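You operate a simulated robot arm through the tools that you are given. There is no shell and no other tool. Be economical: measure what you need, move in short steps, check, and stop when the job is done.

You are at the controls of a simulated two-armed robot. One attempt, no reset.

## Task
Band the streamer box on the banding mat, then stick the blue bow on.
Fine: lay the box in the mat's middle, square to its edges; one hand holds the box while the other draws the band tight; the bow is pressed on the free end of the lid; the box goes back to the table end. Set down upright: streamer box.

The check looks at the end state, three seconds after you hand in, the way a careful person would. Anything else that was tipped, shoved, dropped, spilled or broken makes it a failure. Lids that push on must go on centred and level and be pressed home; caps that screw on are set level and turned clockwise until they are tight.

## Robot
Two 7-joint arms with two-finger parallel grippers on one trunk, on a base that drives. Base frame: it is fixed to the floor where the robot stands at the start and does not move with it; the origin is under the middle of the robot, x ahead of it, y to its left, z up; the surface under the hand at the start is at about z = 0.88. Lengths are in m, angles in degrees, forces in N, time in s.
The left shoulder is at the start at [0.05, 0.187, 1.16], the right one opposite. With the tool pointing down near the work surface each hand reaches from about 0.1 to 0.66 m from the robot's upright axis, wherever it stands, measured 20 degrees to its own side. Places, roughly: banding mat [0.5, -1.2, 0.9]; gift bow [0.75, -1, 1]; streamer band [0.5, -0.1, 1]; streamer box lid end [0.5, -0.1, 1]; table end [0.6, 0.1, 0.9]. Payload 3.43 kg a hand.
The tool frame of a hand sits at the grasp point between the pads (the TCP): z along the fingers, y along the line on which they close. The tips reach 0.03 m beyond it. Largest opening 0.094 m; finger width 0.028, thickness 0.01; the body of the gripper, 0.05 by 0.096 m, starts 0.055 m behind the TCP.
Orientation is that of the tool frame in the base frame, as a unit quaternion [w, x, y, z]. With the fingers straight down and closing along the base's y, the tool's x points along the base's -x, its y along +y and its z along -z.

## Interface
- The arms move only by the tool play_rows. It takes "left_commands", "right_commands" or both (then of equal length, played together; a hand with none holds still); each is a list of rows, each a list of 7 numbers: the shift along the tool's x, y, z in units of 40 mm (1.0 is 40 mm), then the turn, a rotation vector about the tool's x, y, z in units of 5 degrees (1.0 is 5 degrees), then the gripper command, from -1 (shut) to 1 (fully open), values between in proportion. In form: [[dx, dy, dz, rx, ry, rz, hand], ...]. A call has 1 to 20 rows; each row shifts and turns the commanded pose from where the row before left it, along the tool's axes as they then stand. A call with a number of a shift or a turn outside -1 to 1 is refused whole. Rows are played at 5 a second. More than 0.05 m and 8.6 degrees between two rows, or a gripper value outside its range, and nothing of the call is played. Where a pose cannot be reached the arm comes as near as it can. A force on the tool above 40 N (or 10 N above the force at the start of the call, whichever is more), or a blocked arm, ends the call early, and 0.2 s more pass. The fingers move at their own pace (about 0.153 m/s each) and stop on an object; they squeeze with about 37 N. The grip force told is the motor's: it shows also when the fingers shut on nothing. Time passes only in rows, and 0.2 s behind the last, so rows that do not move let the fingers close. It gives the time, the measured TCP pose, the force on the tool (base axes), the opening and the grip force at its end, in the units of the frame above (readings bear some noise), with the torque about the TCP (base axes, N m) and any sound that the robot's microphone picked up, and new pictures: "views" is both (left out), scene, wrist or none (wrist: the cameras of the hands that moved).
- Cameras (640 x 400 px; columns grow to the right, rows downward): "scene" is now at [0.152, -0.0066, 1.3438]; the picture's right is [-0.07, -1.00, 0.00], its down [-0.35, 0.03, -0.94] and it looks along [0.93, -0.07, -0.35] (base axes); focal length 214 px, centre (320, 200). "left" rides on the left gripper at [0.076, -0.014, -0.103] in its tool frame; the picture's right is [0.18, 0.98, 0.00], its down [-0.75, 0.14, -0.64] and it looks along [-0.63, 0.12, 0.77] (tool axes); focal length 243 px, centre (320, 200). "right" rides on the right gripper at [0.076, 0.014, -0.103] in its tool frame; the picture's right is [-0.18, 0.98, 0.00], its down [-0.75, -0.14, -0.64] and it looks along [-0.63, -0.12, 0.77] (tool axes); focal length 243 px, centre (320, 200). There is no depth. A picture from a camera that has moved, and an enlarged one, comes with that camera's place and axes in the base frame and with its lens.
- slide_trunk(by): slides the trunk up (or, below 0, down) by that many m; the arms and the scene camera ride with it, the base frame stays. It gives what a move gives, with no picture.
- drive_base(legs): drives the robot by 1 to 6 legs, each [ahead, left, turn to the left] in m, m and degrees, along the robot's own axes; the way and the turn of a leg run together, so that a leg with both is an arc; at most 1.5 m and 180 degrees a leg. The arms and the cameras ride along, it lands a little off, and it stops where it bumps. It gives what a move gives, and a new picture of the scene camera.
- turn_head(pan, tilt): turns the head with the scene camera to pan (to the left, within 80 degrees either way) and tilt (down, from -29 to 69), counted from straight ahead of the robot. It gives what a move gives, and a new picture of the scene camera.
- zoom(camera, box): a new picture of the part [left, top, right, bottom] of that camera's present view, enlarged. The clock stands still meanwhile.
- job_done(): hands the job in; it is judged then, once.

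Go step by step. Nothing tells you exact positions but the pictures and the camera data: compare them with the known pose of the tool, close in by small moves and look again before you grip or let go. The budget is 120 turns and 260 pictures, counting those below and the enlarged ones. Unless the task says otherwise, let go and move clear before handing in, and close with one line.

The tools are called after "Call:" as name(argument=value, ...) on one line, values as JSON. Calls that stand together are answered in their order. play_rows: Moves the arms, as the interface text tells. Its arguments: {"type":"object","properties":{"left_commands":{"type":"array","items":{"type":"array","items":{"type":"number"}}},"right_commands":{"type":"array","items":{"type":"array","items":{"type":"number"}}},"views":{"type":"string","enum":["both","scene","wrist","none"]}},"required":[]} The other tools are called the same way: slide_trunk (by) slides the trunk up or down; drive_base (legs) drives the base; turn_head (pan, tilt) turns the head that bears the scene camera; zoom (camera, box) takes an enlarged picture of a part of a camera's view; job_done () hands the job in.

At the start:

```text
clock: 0.0
left_tcp_pos: [0.2748, 0.0542, 1.2821]
left_tool_rot: [0.0, -0.001, 1.0, 0.0]
left_wrist_force: [-0.4, -0.4, -0.2]
left_wrist_torque: [0.02, -0.01, 0.02]
left_grip_width: 0.0938
left_finger_force: 0.1
right_tcp_pos: [0.3515, -0.1983, 1.263]
right_tool_rot: [0.0, 0.0, 1.0, 0.0]
right_wrist_force: [-0.5, 0.3, -0.4]
right_wrist_torque: [0.03, -0.05, 0.0]
right_grip_width: 0.0942
right_finger_force: 0.2
trunk travel left (down, up): [-0.375, 0.057]
robot x, y, heading: [0.0035, 0.0027, 0.0]
head pan, tilt: [-4.2, 20.7]
```

scene: 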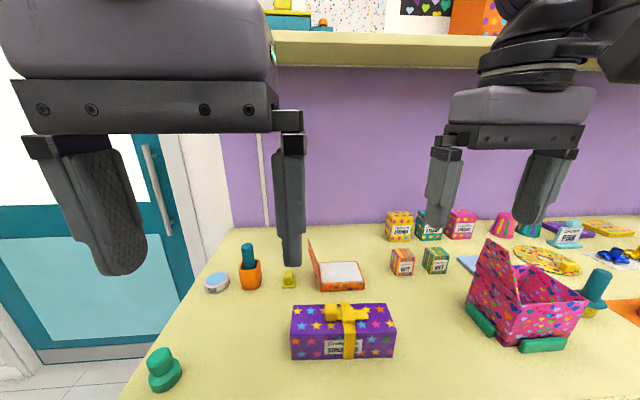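
right: 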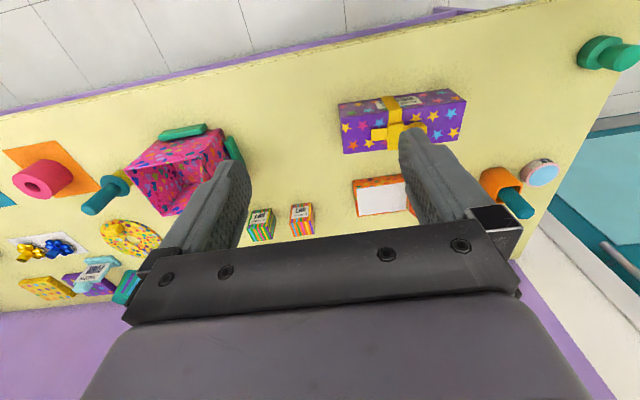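
left: 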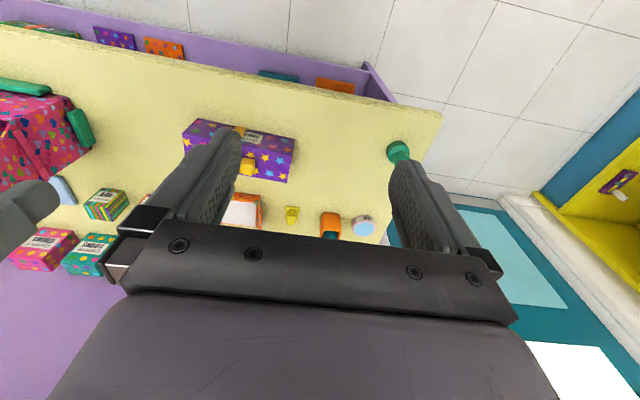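

I see the purple star box with a yellow band straight ahead, and bows on a card far to the right. I'll look closer and look right for the mat.

Call:
zoom(camera="scene", box=[270, 280, 430, 380])

Call:
turn_head(pan=-60, tilt=25)

```text
4.00 times, centred on (350, 330) of scene
camera zoom: at [0.152, -0.0066, 1.3438], right [-0.07, -1.0, 0.0], down [-0.35, 0.03, -0.94], along [0.93, -0.07, -0.35], focal length 858 px, centre (200, -320)
```

zoom: 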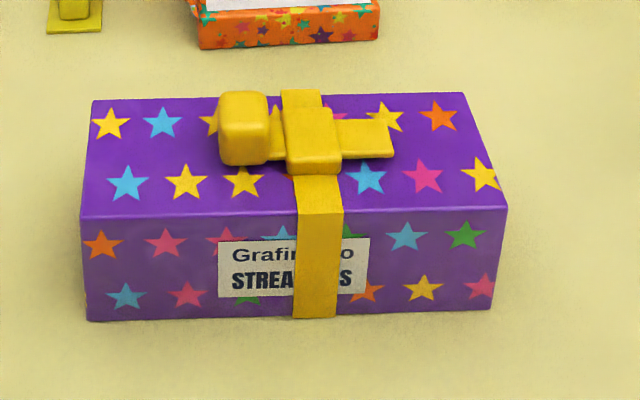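

```text
clock: 1.2
left_tcp_pos: [0.2801, 0.0562, 1.2791]
left_tool_rot: [0.002, -0.019, 1.0, 0.001]
left_wrist_force: [67.5, -43.0, -17.3]
left_wrist_torque: [5.08, 5.88, 5.45]
left_grip_width: 0.0939
left_finger_force: 0.1
right_tcp_pos: [0.3508, -0.2, 1.2641]
right_tool_rot: [0.001, 0.0, 1.0, 0.001]
right_wrist_force: [-0.5, -0.8, -0.7]
right_wrist_torque: [0.0, -0.02, 0.02]
right_grip_width: 0.0942
right_finger_force: 0.0
trunk travel left (down, up): [-0.375, 0.057]
robot x, y, heading: [0.0013, 0.0034, 0.1]
head pan, tilt: [-60.0, 25.0]
camera scene: at [0.1494, -0.0229, 1.3443], right [-0.25, -0.97, 0.0], down [-0.34, 0.09, -0.94], along [0.91, -0.23, -0.35], focal length 214 px, centre (320, 200)
```

scene: 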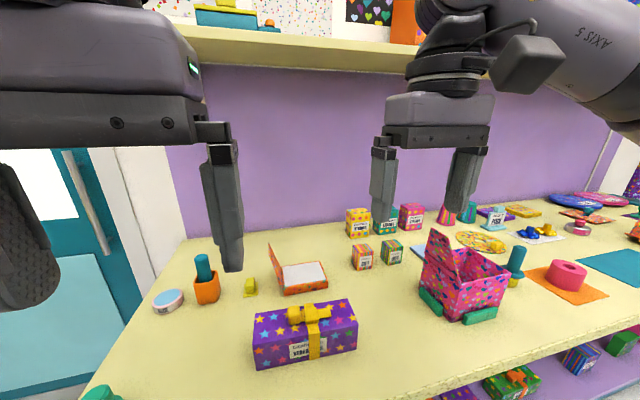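

The head is pressing on the left hand. I'll turn it back and then move the left hand clear.

Call:
turn_head(pan=-4, tilt=21)

Call:
play_rows(left_commands=[[-0.5, 0.8, 0.5, 0, 0, 0, 1], [-0.5, 0.8, 0.5, 0, 0, 0, 1], [-0.5, 0.8, 0.5, 0, 0, 0, 1], [-0.5, 0.8, 0.5, 0, 0, 0, 1]], right_commands=[[0, -0.5, 0.5, 0, 0, 0, 1], [0, -0.5, 0.5, 0, 0, 0, 1], [0, 0, 0.5, 0, 0, 0, 1], [0, 0, 0.5, 0, 0, 0, 1]], views="none")

Call:
turn_head(pan=-60, tilt=30)

```text
clock: 2.5
left_tcp_pos: [0.2726, 0.0548, 1.2832]
left_tool_rot: [0.001, 0.001, 1.0, 0.0]
left_wrist_force: [6.3, 2.9, -6.2]
left_wrist_torque: [-0.24, 0.09, -0.22]
left_grip_width: 0.0937
left_finger_force: 0.0
right_tcp_pos: [0.3518, -0.1994, 1.2634]
right_tool_rot: [-0.001, 0.0, 1.0, 0.0]
right_wrist_force: [0.1, -1.6, 0.2]
right_wrist_torque: [-0.05, -0.02, 0.02]
right_grip_width: 0.0937
right_finger_force: 0.0
trunk travel left (down, up): [-0.375, 0.057]
robot x, y, heading: [-0.0001, 0.0016, -0.1]
head pan, tilt: [-4.0, 21.0]
camera scene: at [0.1521, -0.0064, 1.3449], right [-0.07, -1.0, 0.0], down [-0.34, 0.02, -0.94], along [0.94, -0.07, -0.34], focal length 214 px, centre (320, 200)
```

scene: 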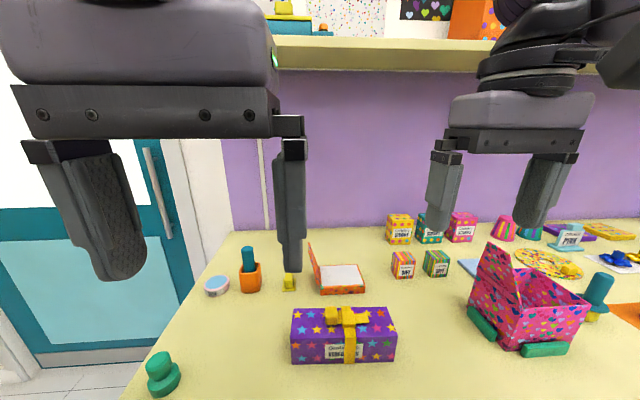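

```text
clock: 3.5
left_tcp_pos: [0.3543, 0.1825, 1.2031]
left_tool_rot: [0.001, 0.0, 1.0, -0.001]
left_wrist_force: [0.4, 0.2, -1.0]
left_wrist_torque: [-0.01, 0.0, 0.02]
left_grip_width: 0.0938
left_finger_force: 0.2
right_tcp_pos: [0.3517, -0.2386, 1.1848]
right_tool_rot: [0.0, 0.0, 1.0, 0.0]
right_wrist_force: [0.1, -0.3, -0.3]
right_wrist_torque: [0.02, 0.02, 0.0]
right_grip_width: 0.0941
right_finger_force: 0.0
trunk travel left (down, up): [-0.375, 0.057]
robot x, y, heading: [-0.0023, 0.0001, -0.2]
head pan, tilt: [-4.0, 21.0]
```

```text
clock: 4.8
left_tcp_pos: [0.3543, 0.181, 1.2041]
left_tool_rot: [0.0, -0.001, 1.0, -0.001]
left_wrist_force: [-0.5, 0.5, -0.4]
left_wrist_torque: [-0.01, -0.02, 0.03]
left_grip_width: 0.094
left_finger_force: 0.0
right_tcp_pos: [0.3512, -0.238, 1.1849]
right_tool_rot: [0.0, 0.0, 1.0, 0.0]
right_wrist_force: [-0.8, 0.0, 0.5]
right_wrist_torque: [0.02, 0.01, 0.0]
right_grip_width: 0.094
right_finger_force: 0.0
trunk travel left (down, up): [-0.375, 0.057]
robot x, y, heading: [-0.0002, -0.0004, -0.3]
head pan, tilt: [-60.0, 30.0]
camera scene: at [0.1045, -0.0781, 1.3289], right [-0.87, -0.5, 0.0], down [-0.25, 0.43, -0.87], along [0.43, -0.75, -0.5], focal length 214 px, centre (320, 200)
```

scene: 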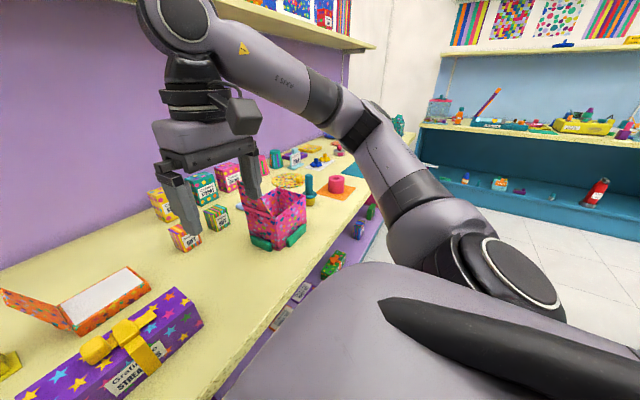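

The left hand is free, and the box is at about x 0.45–0.52, y +0.03…−0.18, top z≈0.956, with the pull tab at its left. I'll turn the right hand 90° so that it can grip across the box depth near the right end.

Call:
play_rows(right_commands=[[0, 0, 0, 0, 0, -1, 1], [0, 0, 0, 0, 0, -1, 1], [0, 0, 0, 0, 0, -1, 1], [0, 0, 0, 0, 0, -1, 1], [0, 0, 0, 0, 0, -1, 1], [0, 0, 0, 0, 0, -1, 1], [0, 0, 0, 0, 0, -1, 1], [0, 0, 0, 0, 0, -1, 1], [0, 0, 0, 0, 0, -1, 1], [0, 0, 0, 0, 0, -1, 1], [0, 0, 0, 0, 0, -1, 1], [0, 0, 0, 0, 0, -1, 1], [0, 0, 0, 0, 0, -1, 1], [0, 0, 0, 0, 0, -1, 1], [0, 0, 0, 0, 0, -1, 1], [0, 0, 0, 0, 0, -1, 1], [0, 0, 0, 0, 0, -1, 1], [0, 0, 0, 0, 0, -1, 1]], views="wrist")

Call:
turn_head(pan=0, tilt=45)

```text
clock: 8.6
left_tcp_pos: [0.3535, 0.1824, 1.2037]
left_tool_rot: [0.001, 0.0, 1.0, -0.001]
left_wrist_force: [0.5, 0.8, -0.8]
left_wrist_torque: [-0.02, -0.02, -0.02]
left_grip_width: 0.0939
left_finger_force: 0.0
right_tcp_pos: [0.2698, -0.1657, 1.1591]
right_tool_rot: [-0.001, 0.707, -0.707, 0.001]
right_wrist_force: [-0.8, 0.3, 0.9]
right_wrist_torque: [-0.01, 0.02, -0.02]
right_grip_width: 0.0941
right_finger_force: 0.1
right hand out of reach, approached as far as the arm can: row 13, 14, 15, 16, 17, 18
trunk travel left (down, up): [-0.375, 0.057]
robot x, y, heading: [-0.0004, -0.0007, 0.2]
head pan, tilt: [-60.0, 30.0]
camera right: at [0.2567, -0.2425, 1.2603], right [-0.98, 0.19, 0.0], down [0.14, 0.75, 0.64], along [0.12, 0.63, -0.77], focal length 243 px, centre (320, 200)
```

right: 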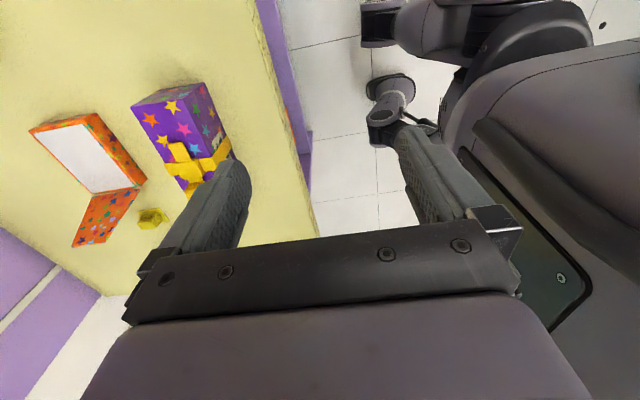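

```text
clock: 9.8
left_tcp_pos: [0.3541, 0.1818, 1.2052]
left_tool_rot: [0.001, -0.001, 1.0, -0.001]
left_wrist_force: [-0.5, 0.4, 0.3]
left_wrist_torque: [-0.02, -0.01, 0.0]
left_grip_width: 0.0939
left_finger_force: 0.0
right_tcp_pos: [0.2722, -0.1652, 1.1575]
right_tool_rot: [0.001, -0.706, 0.708, -0.001]
right_wrist_force: [0.8, 0.6, -0.1]
right_wrist_torque: [0.01, -0.03, -0.01]
right_grip_width: 0.094
right_finger_force: 0.0
trunk travel left (down, up): [-0.375, 0.057]
robot x, y, heading: [0.0057, 0.0007, 0.3]
head pan, tilt: [0.0, 45.0]
camera scene: at [0.1405, 0.0001, 1.3063], right [0.0, -1.0, 0.0], down [-0.71, 0.0, -0.71], along [0.71, 0.0, -0.71], focal length 214 px, centre (320, 200)
```

scene: 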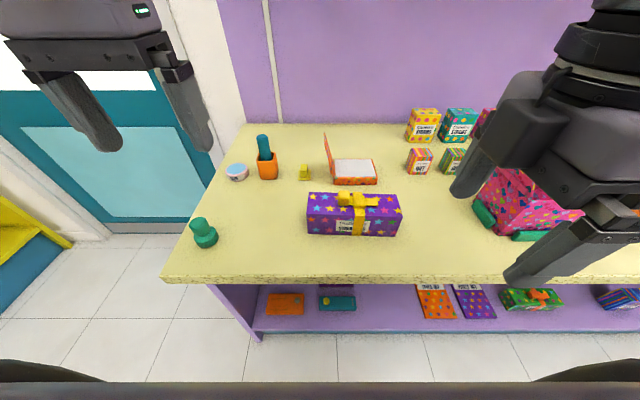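

The arm drifted inward because the pose was at the edge of its reach. I'll move it over the right end of the box in two stages, checking the commanded frame.

Call:
play_rows(right_commands=[[0, -0.7, 0.6, 0, 0, 0, 1], [0, -0.7, 0.6, 0, 0, 0, 1], [0, -0.7, 0.6, 0, 0, 0, 1], [0, 0, 0, 0, 0, 0, 1]], views="none")

```text
clock: 10.8
left_tcp_pos: [0.3546, 0.181, 1.204]
left_tool_rot: [0.001, 0.0, 1.0, -0.001]
left_wrist_force: [0.3, 0.4, 0.5]
left_wrist_torque: [0.01, 0.01, 0.03]
left_grip_width: 0.0938
left_finger_force: 0.0
right_tcp_pos: [0.2989, -0.1323, 1.083]
right_tool_rot: [0.0, -0.707, 0.707, -0.001]
right_wrist_force: [-0.3, 0.6, 0.3]
right_wrist_torque: [0.01, 0.03, 0.01]
right_grip_width: 0.0941
right_finger_force: 0.1
right hand out of reach, approached as far as the arm can: row 1, 2, 3
trunk travel left (down, up): [-0.375, 0.057]
robot x, y, heading: [-0.0033, 0.0002, 0.0]
head pan, tilt: [0.0, 45.0]
```

That turn direction runs into joint limits, so I'll swing the wrist the other way (closing along x, camera on the left side).

Call:
play_rows(right_commands=[[0, 0, 0, 0, 0, 1, 1], [0, 0, 0, 0, 0, 1, 1], [0, 0, 0, 0, 0, 1, 1], [0, 0, 0, 0, 0, 1, 1], [0, 0, 0, 0, 0, 1, 1], [0, 0, 0, 0, 0, 1, 1], [0, 0, 0, 0, 0, 1, 1], [0, 0, 0, 0, 0, 1, 1], [0, 0, 0, 0, 0, 1, 1], [0, 0, 0, 0, 0, 1, 1], [0, 0, 0, 0, 0, 1, 1], [0, 0, 0, 0, 0, 1, 1], [0, 0, 0, 0, 0, 1, 1], [0, 0, 0, 0, 0, 1, 1], [0, 0, 0, 0, 0, 1, 1], [0, 0, 0, 0, 0, 1, 1], [0, 0, 0, 0, 0, 1, 1], [0, 0, 0, 0, 0, 1, 1]], views="none")

Call:
play_rows(right_commands=[[0, 0, 0, 0, 0, 1, 1], [0, 0, 0, 0, 0, 1, 1], [0, 0, 0, 0, 0, 1, 1], [0, 0, 0, 0, 0, 1, 1], [0, 0, 0, 0, 0, 1, 1], [0, 0, 0, 0, 0, 1, 1], [0, 0, 0, 0, 0, 1, 1], [0, 0, 0, 0, 0, 1, 1], [0, 0, 0, 0, 0, 1, 1], [0, 0, 0, 0, 0, 1, 1], [0, 0, 0, 0, 0, 1, 1], [0, 0, 0, 0, 0, 1, 1], [0, 0, 0, 0, 0, 1, 1], [0, 0, 0, 0, 0, 1, 1], [0, 0, 0, 0, 0, 1, 1], [0, 0, 0, 0, 0, 1, 1], [0, 0, 0, 0, 0, 1, 1], [0, 0, 0, 0, 0, 1, 1]], views="none")

```text
clock: 14.7
left_tcp_pos: [0.3547, 0.1815, 1.2048]
left_tool_rot: [0.001, 0.0, 1.0, -0.001]
left_wrist_force: [-0.1, 0.1, -0.7]
left_wrist_torque: [0.01, 0.01, 0.01]
left_grip_width: 0.0944
left_finger_force: 0.0
right_tcp_pos: [0.2995, -0.132, 1.0843]
right_tool_rot: [-0.001, 0.002, 1.0, 0.0]
right_wrist_force: [-0.1, 0.3, 0.2]
right_wrist_torque: [-0.02, -0.03, -0.02]
right_grip_width: 0.094
right_finger_force: 0.0
trunk travel left (down, up): [-0.375, 0.057]
robot x, y, heading: [0.0034, 0.0023, -0.1]
head pan, tilt: [0.0, 45.0]
```

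```text
clock: 18.4
left_tcp_pos: [0.3541, 0.1822, 1.204]
left_tool_rot: [0.001, 0.0, 1.0, -0.001]
left_wrist_force: [0.3, -0.1, -0.7]
left_wrist_torque: [0.0, -0.04, 0.03]
left_grip_width: 0.094
left_finger_force: 0.1
right_tcp_pos: [0.2987, -0.1318, 1.0848]
right_tool_rot: [-0.001, 0.708, 0.707, 0.0]
right_wrist_force: [-0.2, -0.7, 0.6]
right_wrist_torque: [0.01, -0.02, 0.02]
right_grip_width: 0.0941
right_finger_force: 0.0
trunk travel left (down, up): [-0.375, 0.057]
robot x, y, heading: [-0.0014, 0.0013, -0.1]
head pan, tilt: [0.0, 45.0]
```

That orientation is reachable. Now I'll move over the box's right end, yawed about 2° to match it.

Call:
play_rows(right_commands=[[0, 0.92, 0.1, 0, 0, 0.1, 1], [0, 0.92, 0.1, 0, 0, 0.1, 1], [0, 0.92, 0.1, 0, 0, 0.1, 1], [0, 0.92, 0.1, 0, 0, 0.1, 1], [0, 0.92, 0.1, 0, 0, 0.1, 1], [0, 0, 0, 0, 0, 0, 1]], views="both")

```text
clock: 19.9
left_tcp_pos: [0.3539, 0.1819, 1.2037]
left_tool_rot: [0.0, -0.001, 1.0, 0.0]
left_wrist_force: [-0.5, 0.5, -0.3]
left_wrist_torque: [-0.01, -0.03, 0.0]
left_grip_width: 0.0944
left_finger_force: 0.1
right_tcp_pos: [0.4832, -0.1357, 1.0653]
right_tool_rot: [0.0, 0.723, 0.691, 0.001]
right_wrist_force: [0.0, 1.0, -0.1]
right_wrist_torque: [0.01, 0.03, 0.03]
right_grip_width: 0.0938
right_finger_force: 0.1
trunk travel left (down, up): [-0.375, 0.057]
robot x, y, heading: [-0.0021, -0.0008, 0.2]
head pan, tilt: [0.0, 45.0]
camera scene: at [0.1404, 0.0001, 1.3063], right [0.0, -1.0, 0.0], down [-0.71, 0.0, -0.71], along [0.71, 0.0, -0.71], focal length 214 px, centre (320, 200)
camera right: at [0.5014, -0.0598, 1.1674], right [0.97, -0.23, 0.0], down [-0.17, -0.75, 0.64], along [-0.14, -0.63, -0.77], focal length 243 px, centre (320, 200)
```

scene: 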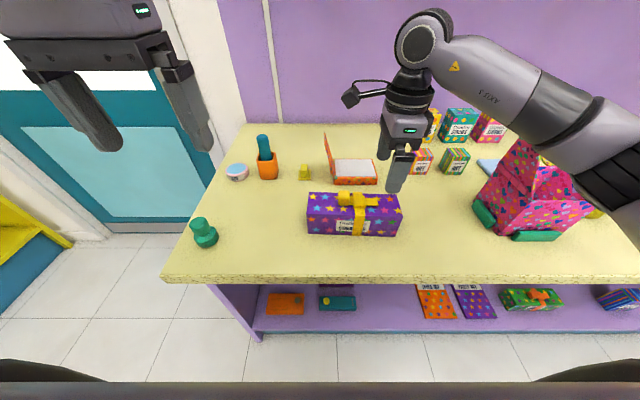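
right: 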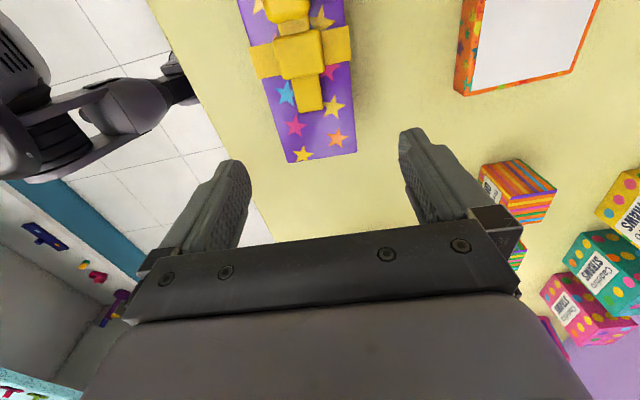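

The hand is aligned with the box end and about 4 mm too far in x. I'll descend and grip.

Call:
play_rows(right_commands=[[0, -0.1, 0.8, 0, 0, 0.1, 1], [0, 0, 0.8, 0, 0, 0, 1], [0, 0, 0.8, 0, 0, 0, 1], [0, 0, 0.6, 0, 0, 0, 1], [0, 0, 0.45, 0, 0, 0, 1], [0, 0, 0, 0, 0, 0, 1]], views="both")

```text
clock: 21.2
left_tcp_pos: [0.3544, 0.1826, 1.2052]
left_tool_rot: [0.001, -0.001, 1.0, 0.0]
left_wrist_force: [0.2, 0.5, -0.8]
left_wrist_torque: [-0.02, 0.0, 0.02]
left_grip_width: 0.0942
left_finger_force: 0.0
right_tcp_pos: [0.4807, -0.1353, 0.9291]
right_tool_rot: [0.001, 0.725, 0.689, 0.0]
right_wrist_force: [0.6, 0.3, 0.0]
right_wrist_torque: [0.06, 0.0, -0.02]
right_grip_width: 0.0941
right_finger_force: 0.1
trunk travel left (down, up): [-0.375, 0.057]
robot x, y, heading: [-0.0013, -0.0001, 0.1]
head pan, tilt: [0.0, 45.0]
camera scene: at [0.1405, 0.0002, 1.3063], right [0.0, -1.0, 0.0], down [-0.71, 0.0, -0.71], along [0.71, 0.0, -0.71], focal length 214 px, centre (320, 200)
camera right: at [0.4978, -0.0615, 1.0294], right [0.97, -0.24, 0.0], down [-0.18, -0.75, 0.64], along [-0.15, -0.62, -0.77], focal length 243 px, centre (320, 200)
```

scene: 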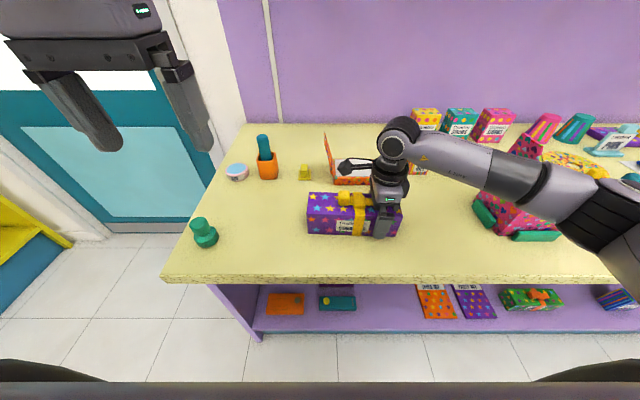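
right: 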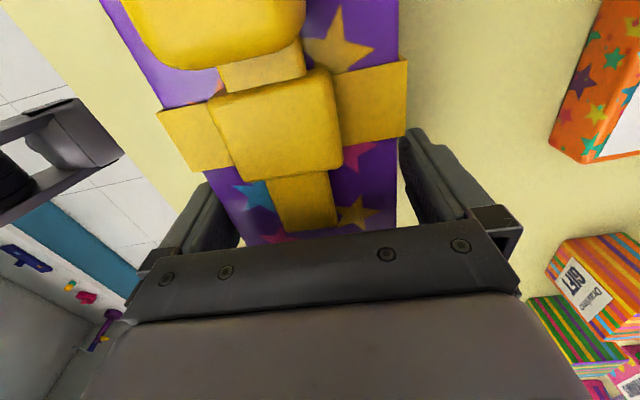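

The fingers straddle the box. I'll close and lift a little.

Call:
play_rows(right_commands=[[0, 0, 0, 0, 0, 0, -1], [0, 0, 0, 0, 0, 0, -1], [0, 0, 0, 0, 0, 0, -1], [0, 0, -0.5, 0, 0, 0, -1], [0, 0, -0.5, 0, 0, 0, -1], [0, 0, 0, 0, 0, 0, -1]], views="both")

```text
clock: 22.6
left_tcp_pos: [0.3547, 0.1817, 1.2036]
left_tool_rot: [0.0, 0.0, 1.0, -0.001]
left_wrist_force: [0.6, -0.5, -0.1]
left_wrist_torque: [0.0, -0.03, 0.0]
left_grip_width: 0.0939
left_finger_force: 0.0
right_tcp_pos: [0.4793, -0.1347, 0.9678]
right_tool_rot: [0.0, 0.725, 0.688, -0.001]
right_wrist_force: [-0.6, -0.4, -4.1]
right_wrist_torque: [-0.26, 0.01, -0.01]
right_grip_width: 0.0765
right_finger_force: 37.0
trunk travel left (down, up): [-0.375, 0.057]
robot x, y, heading: [-0.0002, 0.0013, -0.2]
head pan, tilt: [0.0, 45.0]
camera scene: at [0.1409, 0.0001, 1.3062], right [0.0, -1.0, 0.0], down [-0.71, 0.0, -0.71], along [0.71, 0.0, -0.71], focal length 214 px, centre (320, 200)
camera right: at [0.4978, -0.061, 1.0695], right [0.97, -0.24, 0.0], down [-0.18, -0.74, 0.64], along [-0.15, -0.62, -0.77], focal length 243 px, centre (320, 200)
```

scene: 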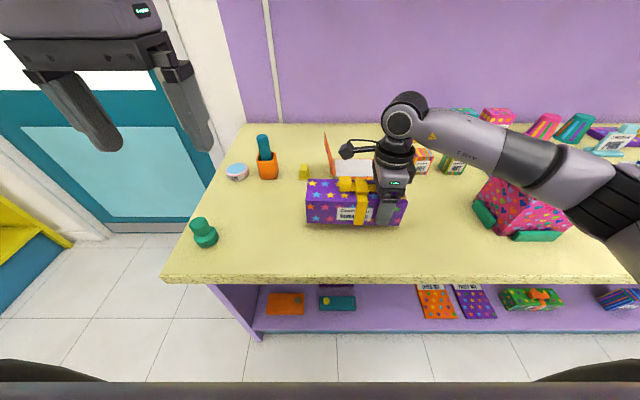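
right: 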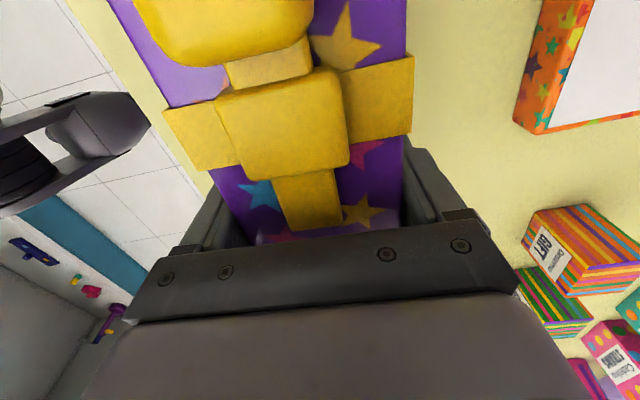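

The box is held level and weighs about 4 N. I'll lift high, back away from the table, drive right about 1.1 m and look at the mat.

Call:
play_rows(right_commands=[[0, 0, -0.7, 0, 0, 0, -1], [0, 0, -0.7, 0, 0, 0, -1], [0, 0, -0.7, 0, 0, 0, -1], [0, 0, -0.7, 0, 0, 0, -1], [0, 0, -0.7, 0, 0, 0, -1], [0, 0, -0.7, 0, 0, 0, -1]], views="none")

Call:
drive_base(legs=[[-0.3, 0, 0], [0, -1.0, 0]])

```text
clock: 24.1
left_tcp_pos: [0.3548, 0.1815, 1.2045]
left_tool_rot: [0.001, -0.001, 1.0, 0.0]
left_wrist_force: [-0.2, 0.3, 0.3]
left_wrist_torque: [0.01, 0.01, 0.03]
left_grip_width: 0.094
left_finger_force: 0.0
right_tcp_pos: [0.4785, -0.1339, 1.1346]
right_tool_rot: [-0.001, 0.726, 0.688, 0.0]
right_wrist_force: [0.3, 0.2, -3.8]
right_wrist_torque: [-0.28, -0.02, 0.02]
right_grip_width: 0.0763
right_finger_force: 37.8
trunk travel left (down, up): [-0.375, 0.057]
robot x, y, heading: [-0.0, 0.0001, 0.1]
head pan, tilt: [0.0, 45.0]
```

```text
clock: 34.6
left_tcp_pos: [0.0599, -0.7942, 1.203]
left_tool_rot: [0.001, -0.001, 1.0, -0.001]
left_wrist_force: [0.0, 1.0, -0.1]
left_wrist_torque: [0.03, 0.0, 0.0]
left_grip_width: 0.0943
left_finger_force: 0.1
right_tcp_pos: [0.1852, -1.1106, 1.135]
right_tool_rot: [0.0, 0.725, 0.689, 0.0]
right_wrist_force: [-0.2, -0.8, -3.9]
right_wrist_torque: [-0.27, 0.01, 0.02]
right_grip_width: 0.0762
right_finger_force: 36.6
trunk travel left (down, up): [-0.375, 0.057]
robot x, y, heading: [-0.294, -0.9751, 0.1]
head pan, tilt: [0.0, 45.0]
camera scene: at [-0.1524, -0.9762, 1.3062], right [0.0, -1.0, 0.0], down [-0.71, 0.0, -0.71], along [0.71, 0.0, -0.71], focal length 214 px, centre (320, 200)
```

scene: 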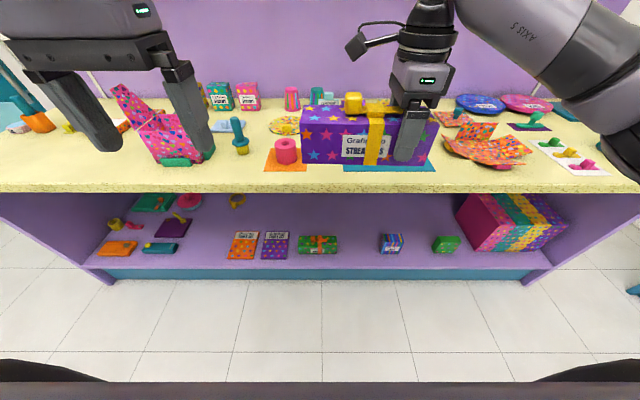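

The teal mat spans y≈−1.05…−1.355 with its front edge at x≈0.41. I'll drive a bit further right and then forward, with the box high over the mat.

Call:
drive_base(legs=[[0, -0.145, 0]])

Call:
zoom(camera="scene", box=[140, 70, 460, 210])

```text
clock: 36.5
left_tcp_pos: [0.0608, -0.9407, 1.2032]
left_tool_rot: [-0.001, 0.0, 1.0, -0.002]
left_wrist_force: [-0.2, 0.7, -0.1]
left_wrist_torque: [-0.02, -0.01, 0.0]
left_grip_width: 0.094
left_finger_force: 0.0
right_tcp_pos: [0.1844, -1.2575, 1.1344]
right_tool_rot: [0.0, 0.726, 0.688, 0.0]
right_wrist_force: [0.9, 0.2, -3.3]
right_wrist_torque: [-0.28, 0.0, -0.03]
right_grip_width: 0.0762
right_finger_force: 37.6
trunk travel left (down, up): [-0.375, 0.057]
robot x, y, heading: [-0.2923, -1.1269, 0.0]
head pan, tilt: [0.0, 45.0]
camera scene: at [-0.1523, -1.1224, 1.3062], right [0.0, -1.0, 0.0], down [-0.71, 0.0, -0.71], along [0.71, 0.0, -0.71], focal length 214 px, centre (320, 200)
```

scene: 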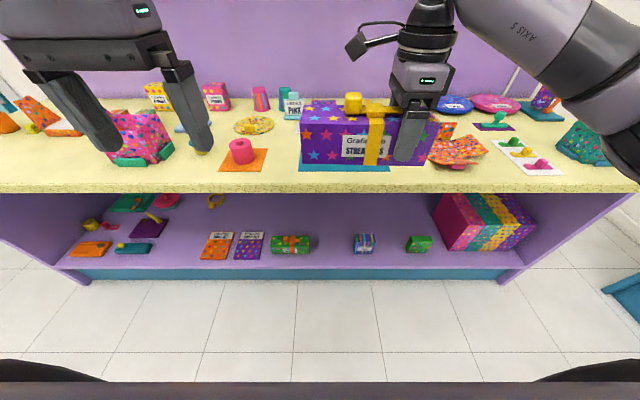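

```text
2.00 times, centred on (300, 140) of scene
camera zoom: at [-0.1523, -1.1224, 1.3062], right [0.0, -1.0, 0.0], down [-0.71, 0.0, -0.71], along [0.71, 0.0, -0.71], focal length 429 px, centre (360, 320)
```

zoom: 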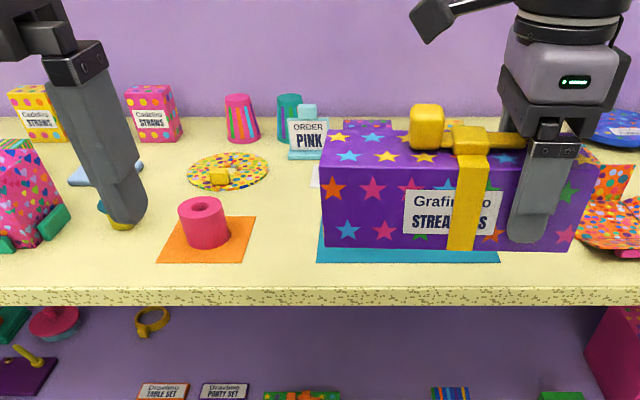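

The mat's front edge is parallel to the table. I'll drive forward to the working distance, square the box's yaw, and look down from above.

Call:
drive_base(legs=[[0.29, 0, 0]])

Call:
play_rows(right_commands=[[0, 0, 0, 0, 0, -0.62, -1], [0, 0, 0, 0, 0, 0, -1]], views="both")

```text
clock: 38.5
left_tcp_pos: [0.347, -0.9403, 1.2031]
left_tool_rot: [0.001, -0.001, 1.0, -0.001]
left_wrist_force: [0.3, -0.3, 0.0]
left_wrist_torque: [0.01, 0.03, -0.02]
left_grip_width: 0.0939
left_finger_force: 0.0
right_tcp_pos: [0.4714, -1.2556, 1.1338]
right_tool_rot: [-0.001, 0.724, 0.689, 0.0]
right_wrist_force: [0.9, 0.2, -5.0]
right_wrist_torque: [-0.26, 0.04, -0.02]
right_grip_width: 0.0761
right_finger_force: 36.9
trunk travel left (down, up): [-0.375, 0.057]
robot x, y, heading: [-0.0075, -1.1222, 0.2]
head pan, tilt: [0.0, 45.0]
camera scene: at [0.1339, -1.1217, 1.3061], right [0.0, -1.0, 0.0], down [-0.71, 0.0, -0.71], along [0.71, 0.0, -0.71], focal length 214 px, centre (320, 200)
```

scene: 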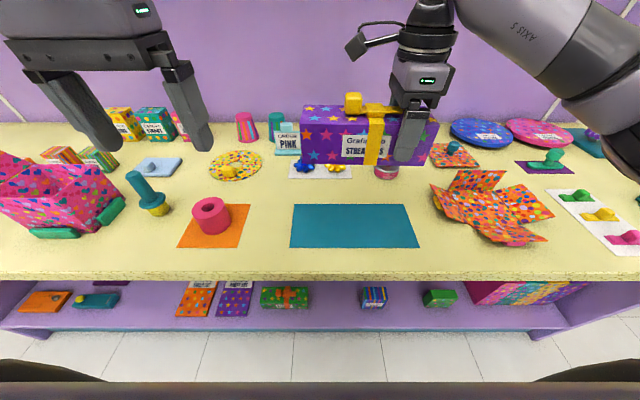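

```text
clock: 39.1
left_tcp_pos: [0.3465, -0.9397, 1.2033]
left_tool_rot: [0.001, -0.002, 1.0, -0.001]
left_wrist_force: [-0.2, 0.2, 0.7]
left_wrist_torque: [0.0, 0.01, 0.0]
left_grip_width: 0.0942
left_finger_force: 0.1
right_tcp_pos: [0.4712, -1.2569, 1.1333]
right_tool_rot: [0.0, 0.706, 0.709, -0.002]
right_wrist_force: [0.4, 0.2, -4.6]
right_wrist_torque: [-0.25, -0.01, -0.02]
right_grip_width: 0.0764
right_finger_force: 36.6
trunk travel left (down, up): [-0.375, 0.057]
robot x, y, heading: [-0.0064, -1.1241, 0.2]
head pan, tilt: [0.0, 45.0]
camera scene: at [0.1333, -1.1217, 1.3062], right [0.0, -1.0, 0.0], down [-0.71, 0.0, -0.71], along [0.71, 0.0, -0.71], focal length 214 px, centre (320, 200)
camera right: at [0.4848, -1.1804, 1.2353], right [0.98, -0.18, 0.0], down [-0.14, -0.75, 0.64], along [-0.12, -0.63, -0.77], focal length 243 px, centre (320, 200)
```

scene: 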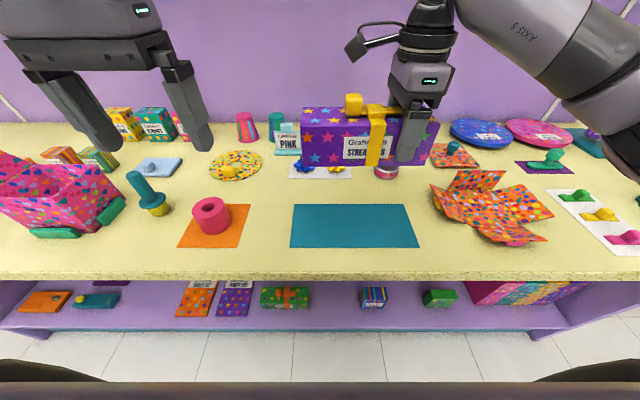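
right: 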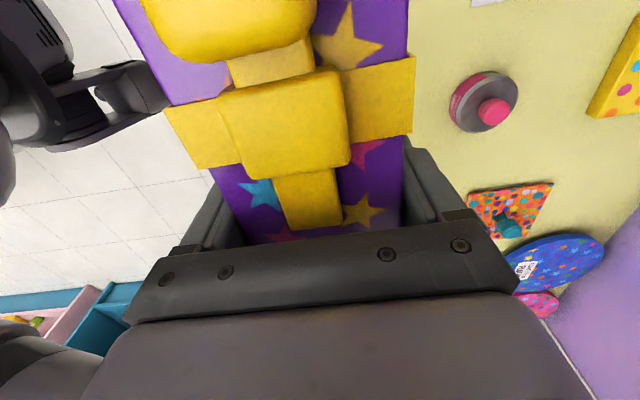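

Call:
zoom(camera="scene", box=[270, 150, 430, 250])

```text
4.00 times, centred on (350, 200) of scene
camera zoom: at [0.1333, -1.1217, 1.3062], right [0.0, -1.0, 0.0], down [-0.71, 0.0, -0.71], along [0.71, 0.0, -0.71], focal length 858 px, centre (200, 200)
```

zoom: 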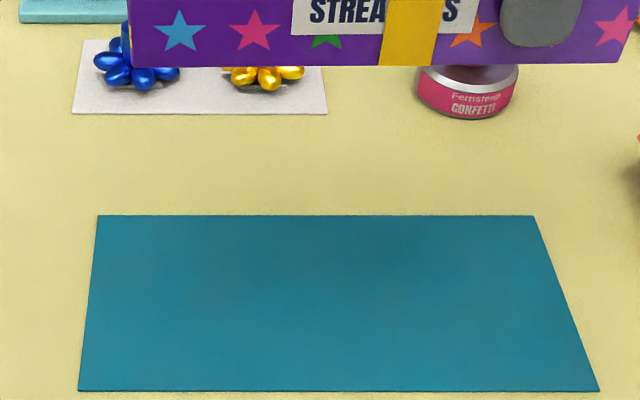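

The mat centre is about (0.474, −1.2015), and the held box is at (0.471, −1.200) and square. I'll lower it straight onto the mat.

Call:
play_rows(right_commands=[[-0.03, 0.07, 0.8, 0, 0, 0, -1], [0, 0, 0.8, 0, 0, 0, -1], [0, 0, 0.8, 0, 0, 0, -1], [0, 0, 0.8, 0, 0, 0, -1], [0, 0, 0.8, 0, 0, 0, -1], [0, 0, 0.7, 0, 0, 0, -1], [0, 0, 0, 0, 0, 0, -1]], views="scene")

Call:
zoom(camera="scene", box=[270, 150, 430, 250])

```text
clock: 40.7
left_tcp_pos: [0.3473, -0.9401, 1.2026]
left_tool_rot: [0.001, -0.002, 1.0, -0.001]
left_wrist_force: [0.7, 0.2, -0.2]
left_wrist_torque: [0.0, -0.01, -0.03]
left_grip_width: 0.0938
left_finger_force: 0.2
right_tcp_pos: [0.4715, -1.2587, 0.9452]
right_tool_rot: [0.0, 0.706, 0.708, -0.001]
right_wrist_force: [0.1, 0.7, -4.7]
right_wrist_torque: [-0.26, 0.03, -0.02]
right_grip_width: 0.0762
right_finger_force: 37.2
trunk travel left (down, up): [-0.375, 0.057]
robot x, y, heading: [-0.0047, -1.1217, -0.0]
head pan, tilt: [0.0, 45.0]
camera scene: at [0.1333, -1.1217, 1.3063], right [0.0, -1.0, 0.0], down [-0.71, 0.0, -0.71], along [0.71, 0.0, -0.71], focal length 214 px, centre (320, 200)
```

scene: 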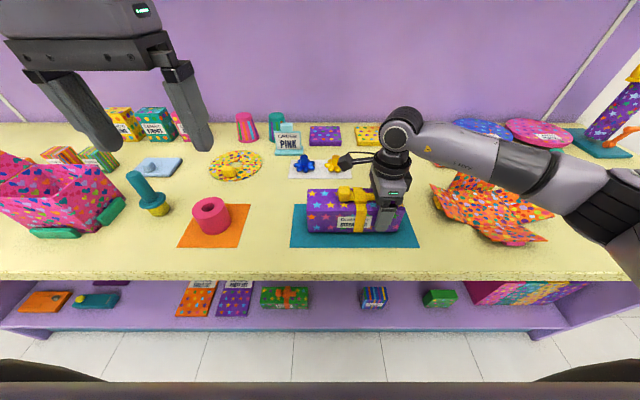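

```text
4.00 times, centred on (350, 200) of scene
camera zoom: at [0.1333, -1.1217, 1.3063], right [0.0, -1.0, 0.0], down [-0.71, 0.0, -0.71], along [0.71, 0.0, -0.71], focal length 858 px, centre (200, 200)
```

zoom: 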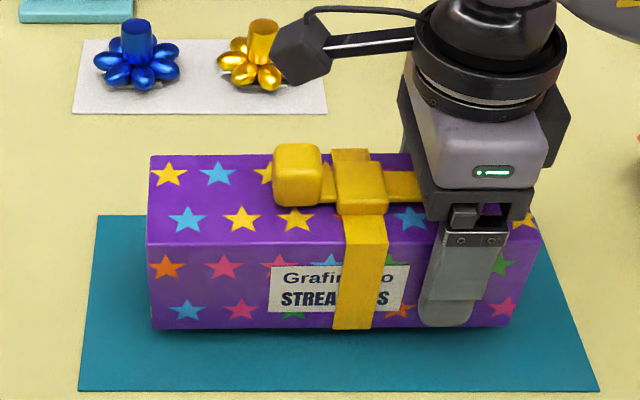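

Nearly down, so I'll ease the last bit with a tiny centring correction.

Call:
play_rows(right_commands=[[-0.06, 0.06, 0.1, 0, 0, 0, -1], [0, 0, 0.1, 0, 0, 0, -1], [0, 0, 0.1, 0, 0, 0, -1], [0, 0, 0.05, 0, 0, 0, -1], [0, 0, 0, 0, 0, 0, -1]], views="none")

```text
clock: 41.9
left_tcp_pos: [0.3474, -0.9399, 1.2041]
left_tool_rot: [0.001, -0.001, 1.0, -0.001]
left_wrist_force: [0.1, -0.7, 0.7]
left_wrist_torque: [-0.03, 0.01, 0.04]
left_grip_width: 0.094
left_finger_force: 0.1
right_tcp_pos: [0.4759, -1.2603, 0.9315]
right_tool_rot: [0.0, 0.706, 0.708, -0.001]
right_wrist_force: [-0.5, -1.1, -2.6]
right_wrist_torque: [-0.12, -0.05, 0.05]
right_grip_width: 0.0761
right_finger_force: 37.4
trunk travel left (down, up): [-0.375, 0.057]
robot x, y, heading: [-0.0084, -1.1239, 0.1]
head pan, tilt: [0.0, 45.0]
```

Call:
play_rows(right_commands=[[0, 0, 0.04, 0, 0, 0, -1], [0, 0, 0, 0, 0, 0, -1]], views="both")

Call:
zoom(camera="scene", box=[270, 150, 430, 250])

```text
clock: 42.5
left_tcp_pos: [0.3457, -0.9404, 1.2038]
left_tool_rot: [0.001, -0.001, 1.0, -0.001]
left_wrist_force: [-0.9, -0.2, -0.2]
left_wrist_torque: [0.01, -0.01, 0.03]
left_grip_width: 0.094
left_finger_force: 0.0
right_tcp_pos: [0.4762, -1.2606, 0.9302]
right_tool_rot: [0.0, 0.706, 0.709, 0.001]
right_wrist_force: [-0.8, -3.8, 5.5]
right_wrist_torque: [1.23, 0.42, 0.3]
right_grip_width: 0.076
right_finger_force: 37.3
trunk travel left (down, up): [-0.375, 0.057]
robot x, y, heading: [-0.0051, -1.1239, 0.1]
head pan, tilt: [0.0, 45.0]
camera scene: at [0.1324, -1.1222, 1.3065], right [0.0, -1.0, 0.0], down [-0.71, 0.0, -0.71], along [0.71, 0.0, -0.71], focal length 214 px, centre (320, 200)
camera right: at [0.4895, -1.1846, 1.0326], right [0.98, -0.18, 0.0], down [-0.14, -0.76, 0.64], along [-0.11, -0.63, -0.77], focal length 243 px, centre (320, 200)
```

scene: 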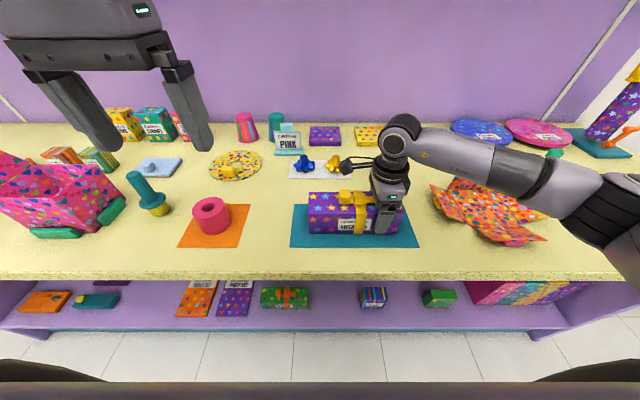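
right: 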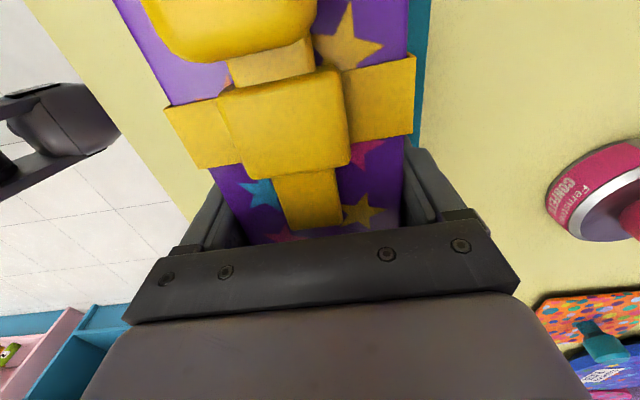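

```text
4.00 times, centred on (350, 200) of scene
camera zoom: at [0.1324, -1.1222, 1.3065], right [0.0, -1.0, 0.0], down [-0.71, 0.0, -0.71], along [0.71, 0.0, -0.71], focal length 858 px, centre (200, 200)
```

zoom: 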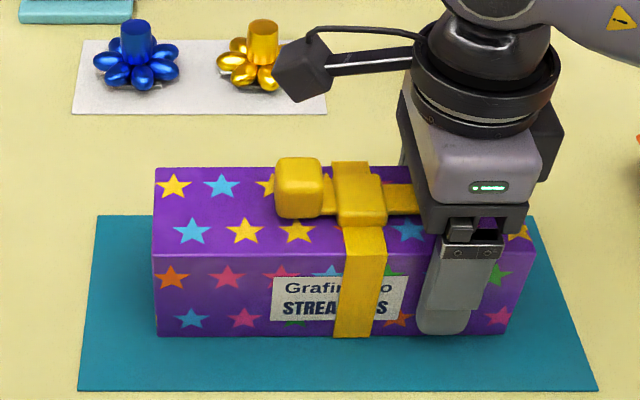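

The box is down and centred. I'll release it, lift clear, and check its squareness unobstructed.

Call:
play_rows(right_commands=[[0, 0, 0, 0, 0, 0, 0.7], [0, 0, 0, 0, 0, 0, 1], [0, 0, 0, 0, 0, 0, 1], [0, 0, -0.7, 0, 0, 0, 1], [0, 0, -0.7, 0, 0, 0, 1], [0, 0, -0.7, 0, 0, 0, 1], [-0.8, 0, -0.7, 0, 0, 0, 1], [-0.8, 0, -0.3, 0, 0, 0, 1], [-0.8, 0, 0, 0, 0, 0, 1]], views="scene")

Call:
zoom(camera="scene", box=[270, 150, 430, 250])

```text
clock: 44.5
left_tcp_pos: [0.3475, -0.9409, 1.2048]
left_tool_rot: [0.002, -0.001, 1.0, -0.002]
left_wrist_force: [-0.3, 0.2, -0.2]
left_wrist_torque: [0.02, -0.01, -0.02]
left_grip_width: 0.0941
left_finger_force: 0.1
right_tcp_pos: [0.4769, -1.3559, 1.0552]
right_tool_rot: [0.001, 0.706, 0.708, 0.001]
right_wrist_force: [-0.3, 0.6, -0.3]
right_wrist_torque: [0.0, 0.02, 0.01]
right_grip_width: 0.094
right_finger_force: 0.0
trunk travel left (down, up): [-0.375, 0.057]
robot x, y, heading: [-0.007, -1.1204, -0.2]
head pan, tilt: [0.0, 45.0]
camera scene: at [0.1329, -1.1222, 1.3063], right [0.0, -1.0, 0.0], down [-0.71, 0.0, -0.71], along [0.71, 0.0, -0.71], focal length 214 px, centre (320, 200)
```

scene: 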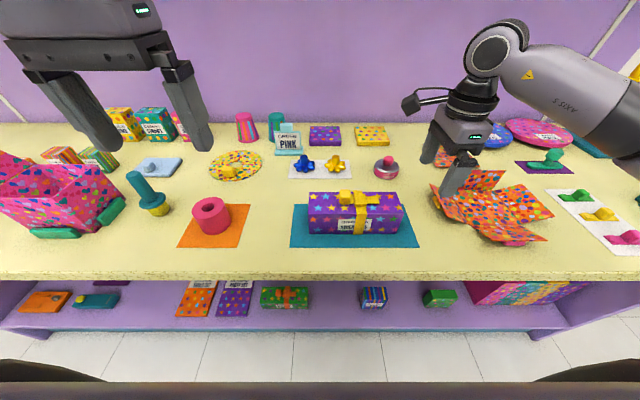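

```text
4.00 times, centred on (350, 200) of scene
camera zoom: at [0.1329, -1.1222, 1.3063], right [0.0, -1.0, 0.0], down [-0.71, 0.0, -0.71], along [0.71, 0.0, -0.71], focal length 858 px, centre (200, 200)
```

zoom: 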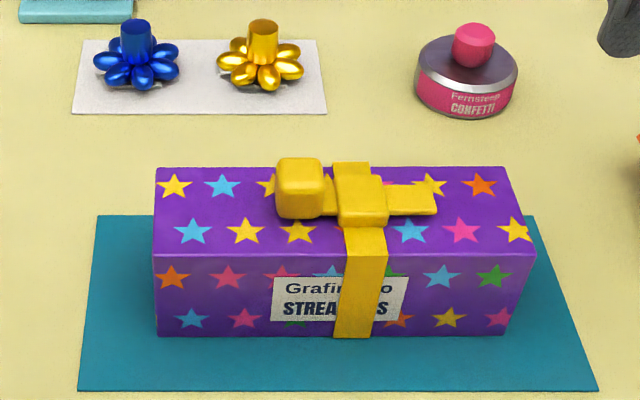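

The box sits square and centred. I'll raise the right hand, shift the base 6 cm to the right for symmetric access, then orient the left hand (closing along x, leaning outward).

Call:
play_rows(right_commands=[[0, 0, -0.7, 0, 0, 0, 1], [0, 0, -0.7, 0, 0, 0, 1], [0, 0, -0.6, 0, 0, 0, 1]], views="none")

Call:
drive_base(legs=[[0, -0.065, 0]])

Call:
play_rows(left_commands=[[0, -0.5, 0.8, 0, 0, 0, 1], [0, -0.5, 0.8, 0, 0, 0, 1], [0, -0.5, 0.8, 0, 0, 0, 1]], views="none")

Call:
play_rows(left_commands=[[0, 0, 0, 0, 0, -1, 1], [0, 0, 0, 0, 0, -1, 1], [0, 0, 0, 0, 0, -1, 1], [0, 0, 0, 0, 0, -1, 1], [0, 0, 0, 0, 0, -1, 1], [0, 0, 0, 0, 0, -1, 1], [0, 0, 0, 0, 0, -1, 1], [0, 0, 0, 0, 0, -1, 1], [0, 0, 0, 0, 0, -1, 1], [0, 0, 0, 0, 0, -1, 1], [0, 0, 0, 0, 0, -1, 1], [0, 0, 0, 0, 0, -1, 1], [0, 0, 0, 0, 0, -1, 1], [0, 0, 0, 0, 0, -1, 1], [0, 0, 0, 0, 0, -1, 1], [0, 0, 0, 0, 0, -1, 1], [0, 0, 0, 0, 0, -1, 1], [0, 0, 0, 0, 0, -1, 1]], views="none")

```text
clock: 45.3
left_tcp_pos: [0.3467, -0.9389, 1.2037]
left_tool_rot: [0.001, -0.001, 1.0, -0.001]
left_wrist_force: [-0.7, 0.3, 0.7]
left_wrist_torque: [0.0, -0.01, 0.03]
left_grip_width: 0.094
left_finger_force: 0.0
right_tcp_pos: [0.4761, -1.3548, 1.136]
right_tool_rot: [0.001, 0.706, 0.708, 0.0]
right_wrist_force: [0.3, 0.0, 0.5]
right_wrist_torque: [0.01, 0.01, 0.04]
right_grip_width: 0.094
right_finger_force: 0.1
trunk travel left (down, up): [-0.375, 0.057]
robot x, y, heading: [-0.011, -1.1221, 0.1]
head pan, tilt: [0.0, 45.0]
```

```text
clock: 46.5
left_tcp_pos: [0.3466, -1.0051, 1.2044]
left_tool_rot: [0.0, -0.002, 1.0, -0.001]
left_wrist_force: [-0.7, 0.1, 0.1]
left_wrist_torque: [-0.01, -0.01, 0.02]
left_grip_width: 0.0942
left_finger_force: 0.0
right_tcp_pos: [0.4763, -1.4198, 1.1355]
right_tool_rot: [0.0, 0.705, 0.709, 0.0]
right_wrist_force: [-0.4, 0.0, 0.7]
right_wrist_torque: [0.04, 0.03, -0.01]
right_grip_width: 0.0941
right_finger_force: 0.1
trunk travel left (down, up): [-0.375, 0.057]
robot x, y, heading: [-0.0063, -1.1886, -0.0]
head pan, tilt: [0.0, 45.0]
camera scene: at [0.1331, -1.187, 1.3063], right [0.0, -1.0, 0.0], down [-0.71, 0.0, -0.71], along [0.71, 0.0, -0.71], focal length 214 px, centre (320, 200)
```

scene: 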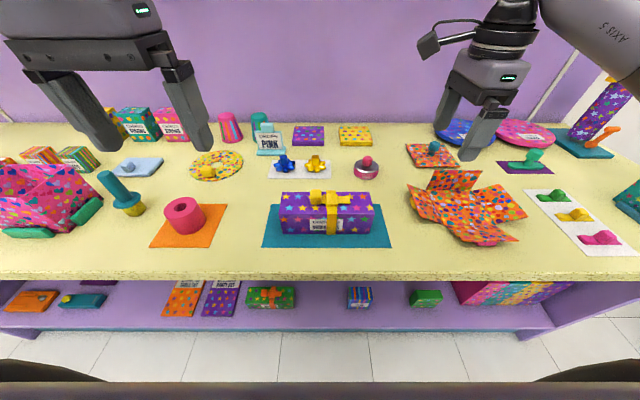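

```text
clock: 47.3
left_tcp_pos: [0.3479, -1.0648, 1.1079]
left_tool_rot: [0.001, -0.002, 1.0, -0.001]
left_wrist_force: [1.2, -0.2, 0.3]
left_wrist_torque: [0.02, 0.02, -0.02]
left_grip_width: 0.094
left_finger_force: 0.1
right_tcp_pos: [0.4766, -1.4196, 1.1355]
right_tool_rot: [0.0, 0.705, 0.709, 0.0]
right_wrist_force: [-0.3, -1.0, -0.5]
right_wrist_torque: [0.0, 0.0, -0.01]
right_grip_width: 0.094
right_finger_force: 0.2
trunk travel left (down, up): [-0.375, 0.057]
robot x, y, heading: [-0.0105, -1.1852, 0.2]
head pan, tilt: [0.0, 45.0]
```

```text
clock: 51.1
left_tcp_pos: [0.3473, -1.0642, 1.1075]
left_tool_rot: [0.001, 0.709, -0.705, 0.0]
left_wrist_force: [0.3, 0.9, 0.2]
left_wrist_torque: [-0.01, 0.01, 0.02]
left_grip_width: 0.094
left_finger_force: 0.2
right_tcp_pos: [0.476, -1.4199, 1.1364]
right_tool_rot: [-0.001, 0.705, 0.709, 0.0]
right_wrist_force: [0.0, -0.6, -0.6]
right_wrist_torque: [0.01, 0.02, 0.05]
right_grip_width: 0.094
right_finger_force: 0.1
trunk travel left (down, up): [-0.375, 0.057]
robot x, y, heading: [-0.0072, -1.1883, 0.3]
head pan, tilt: [0.0, 45.0]
```

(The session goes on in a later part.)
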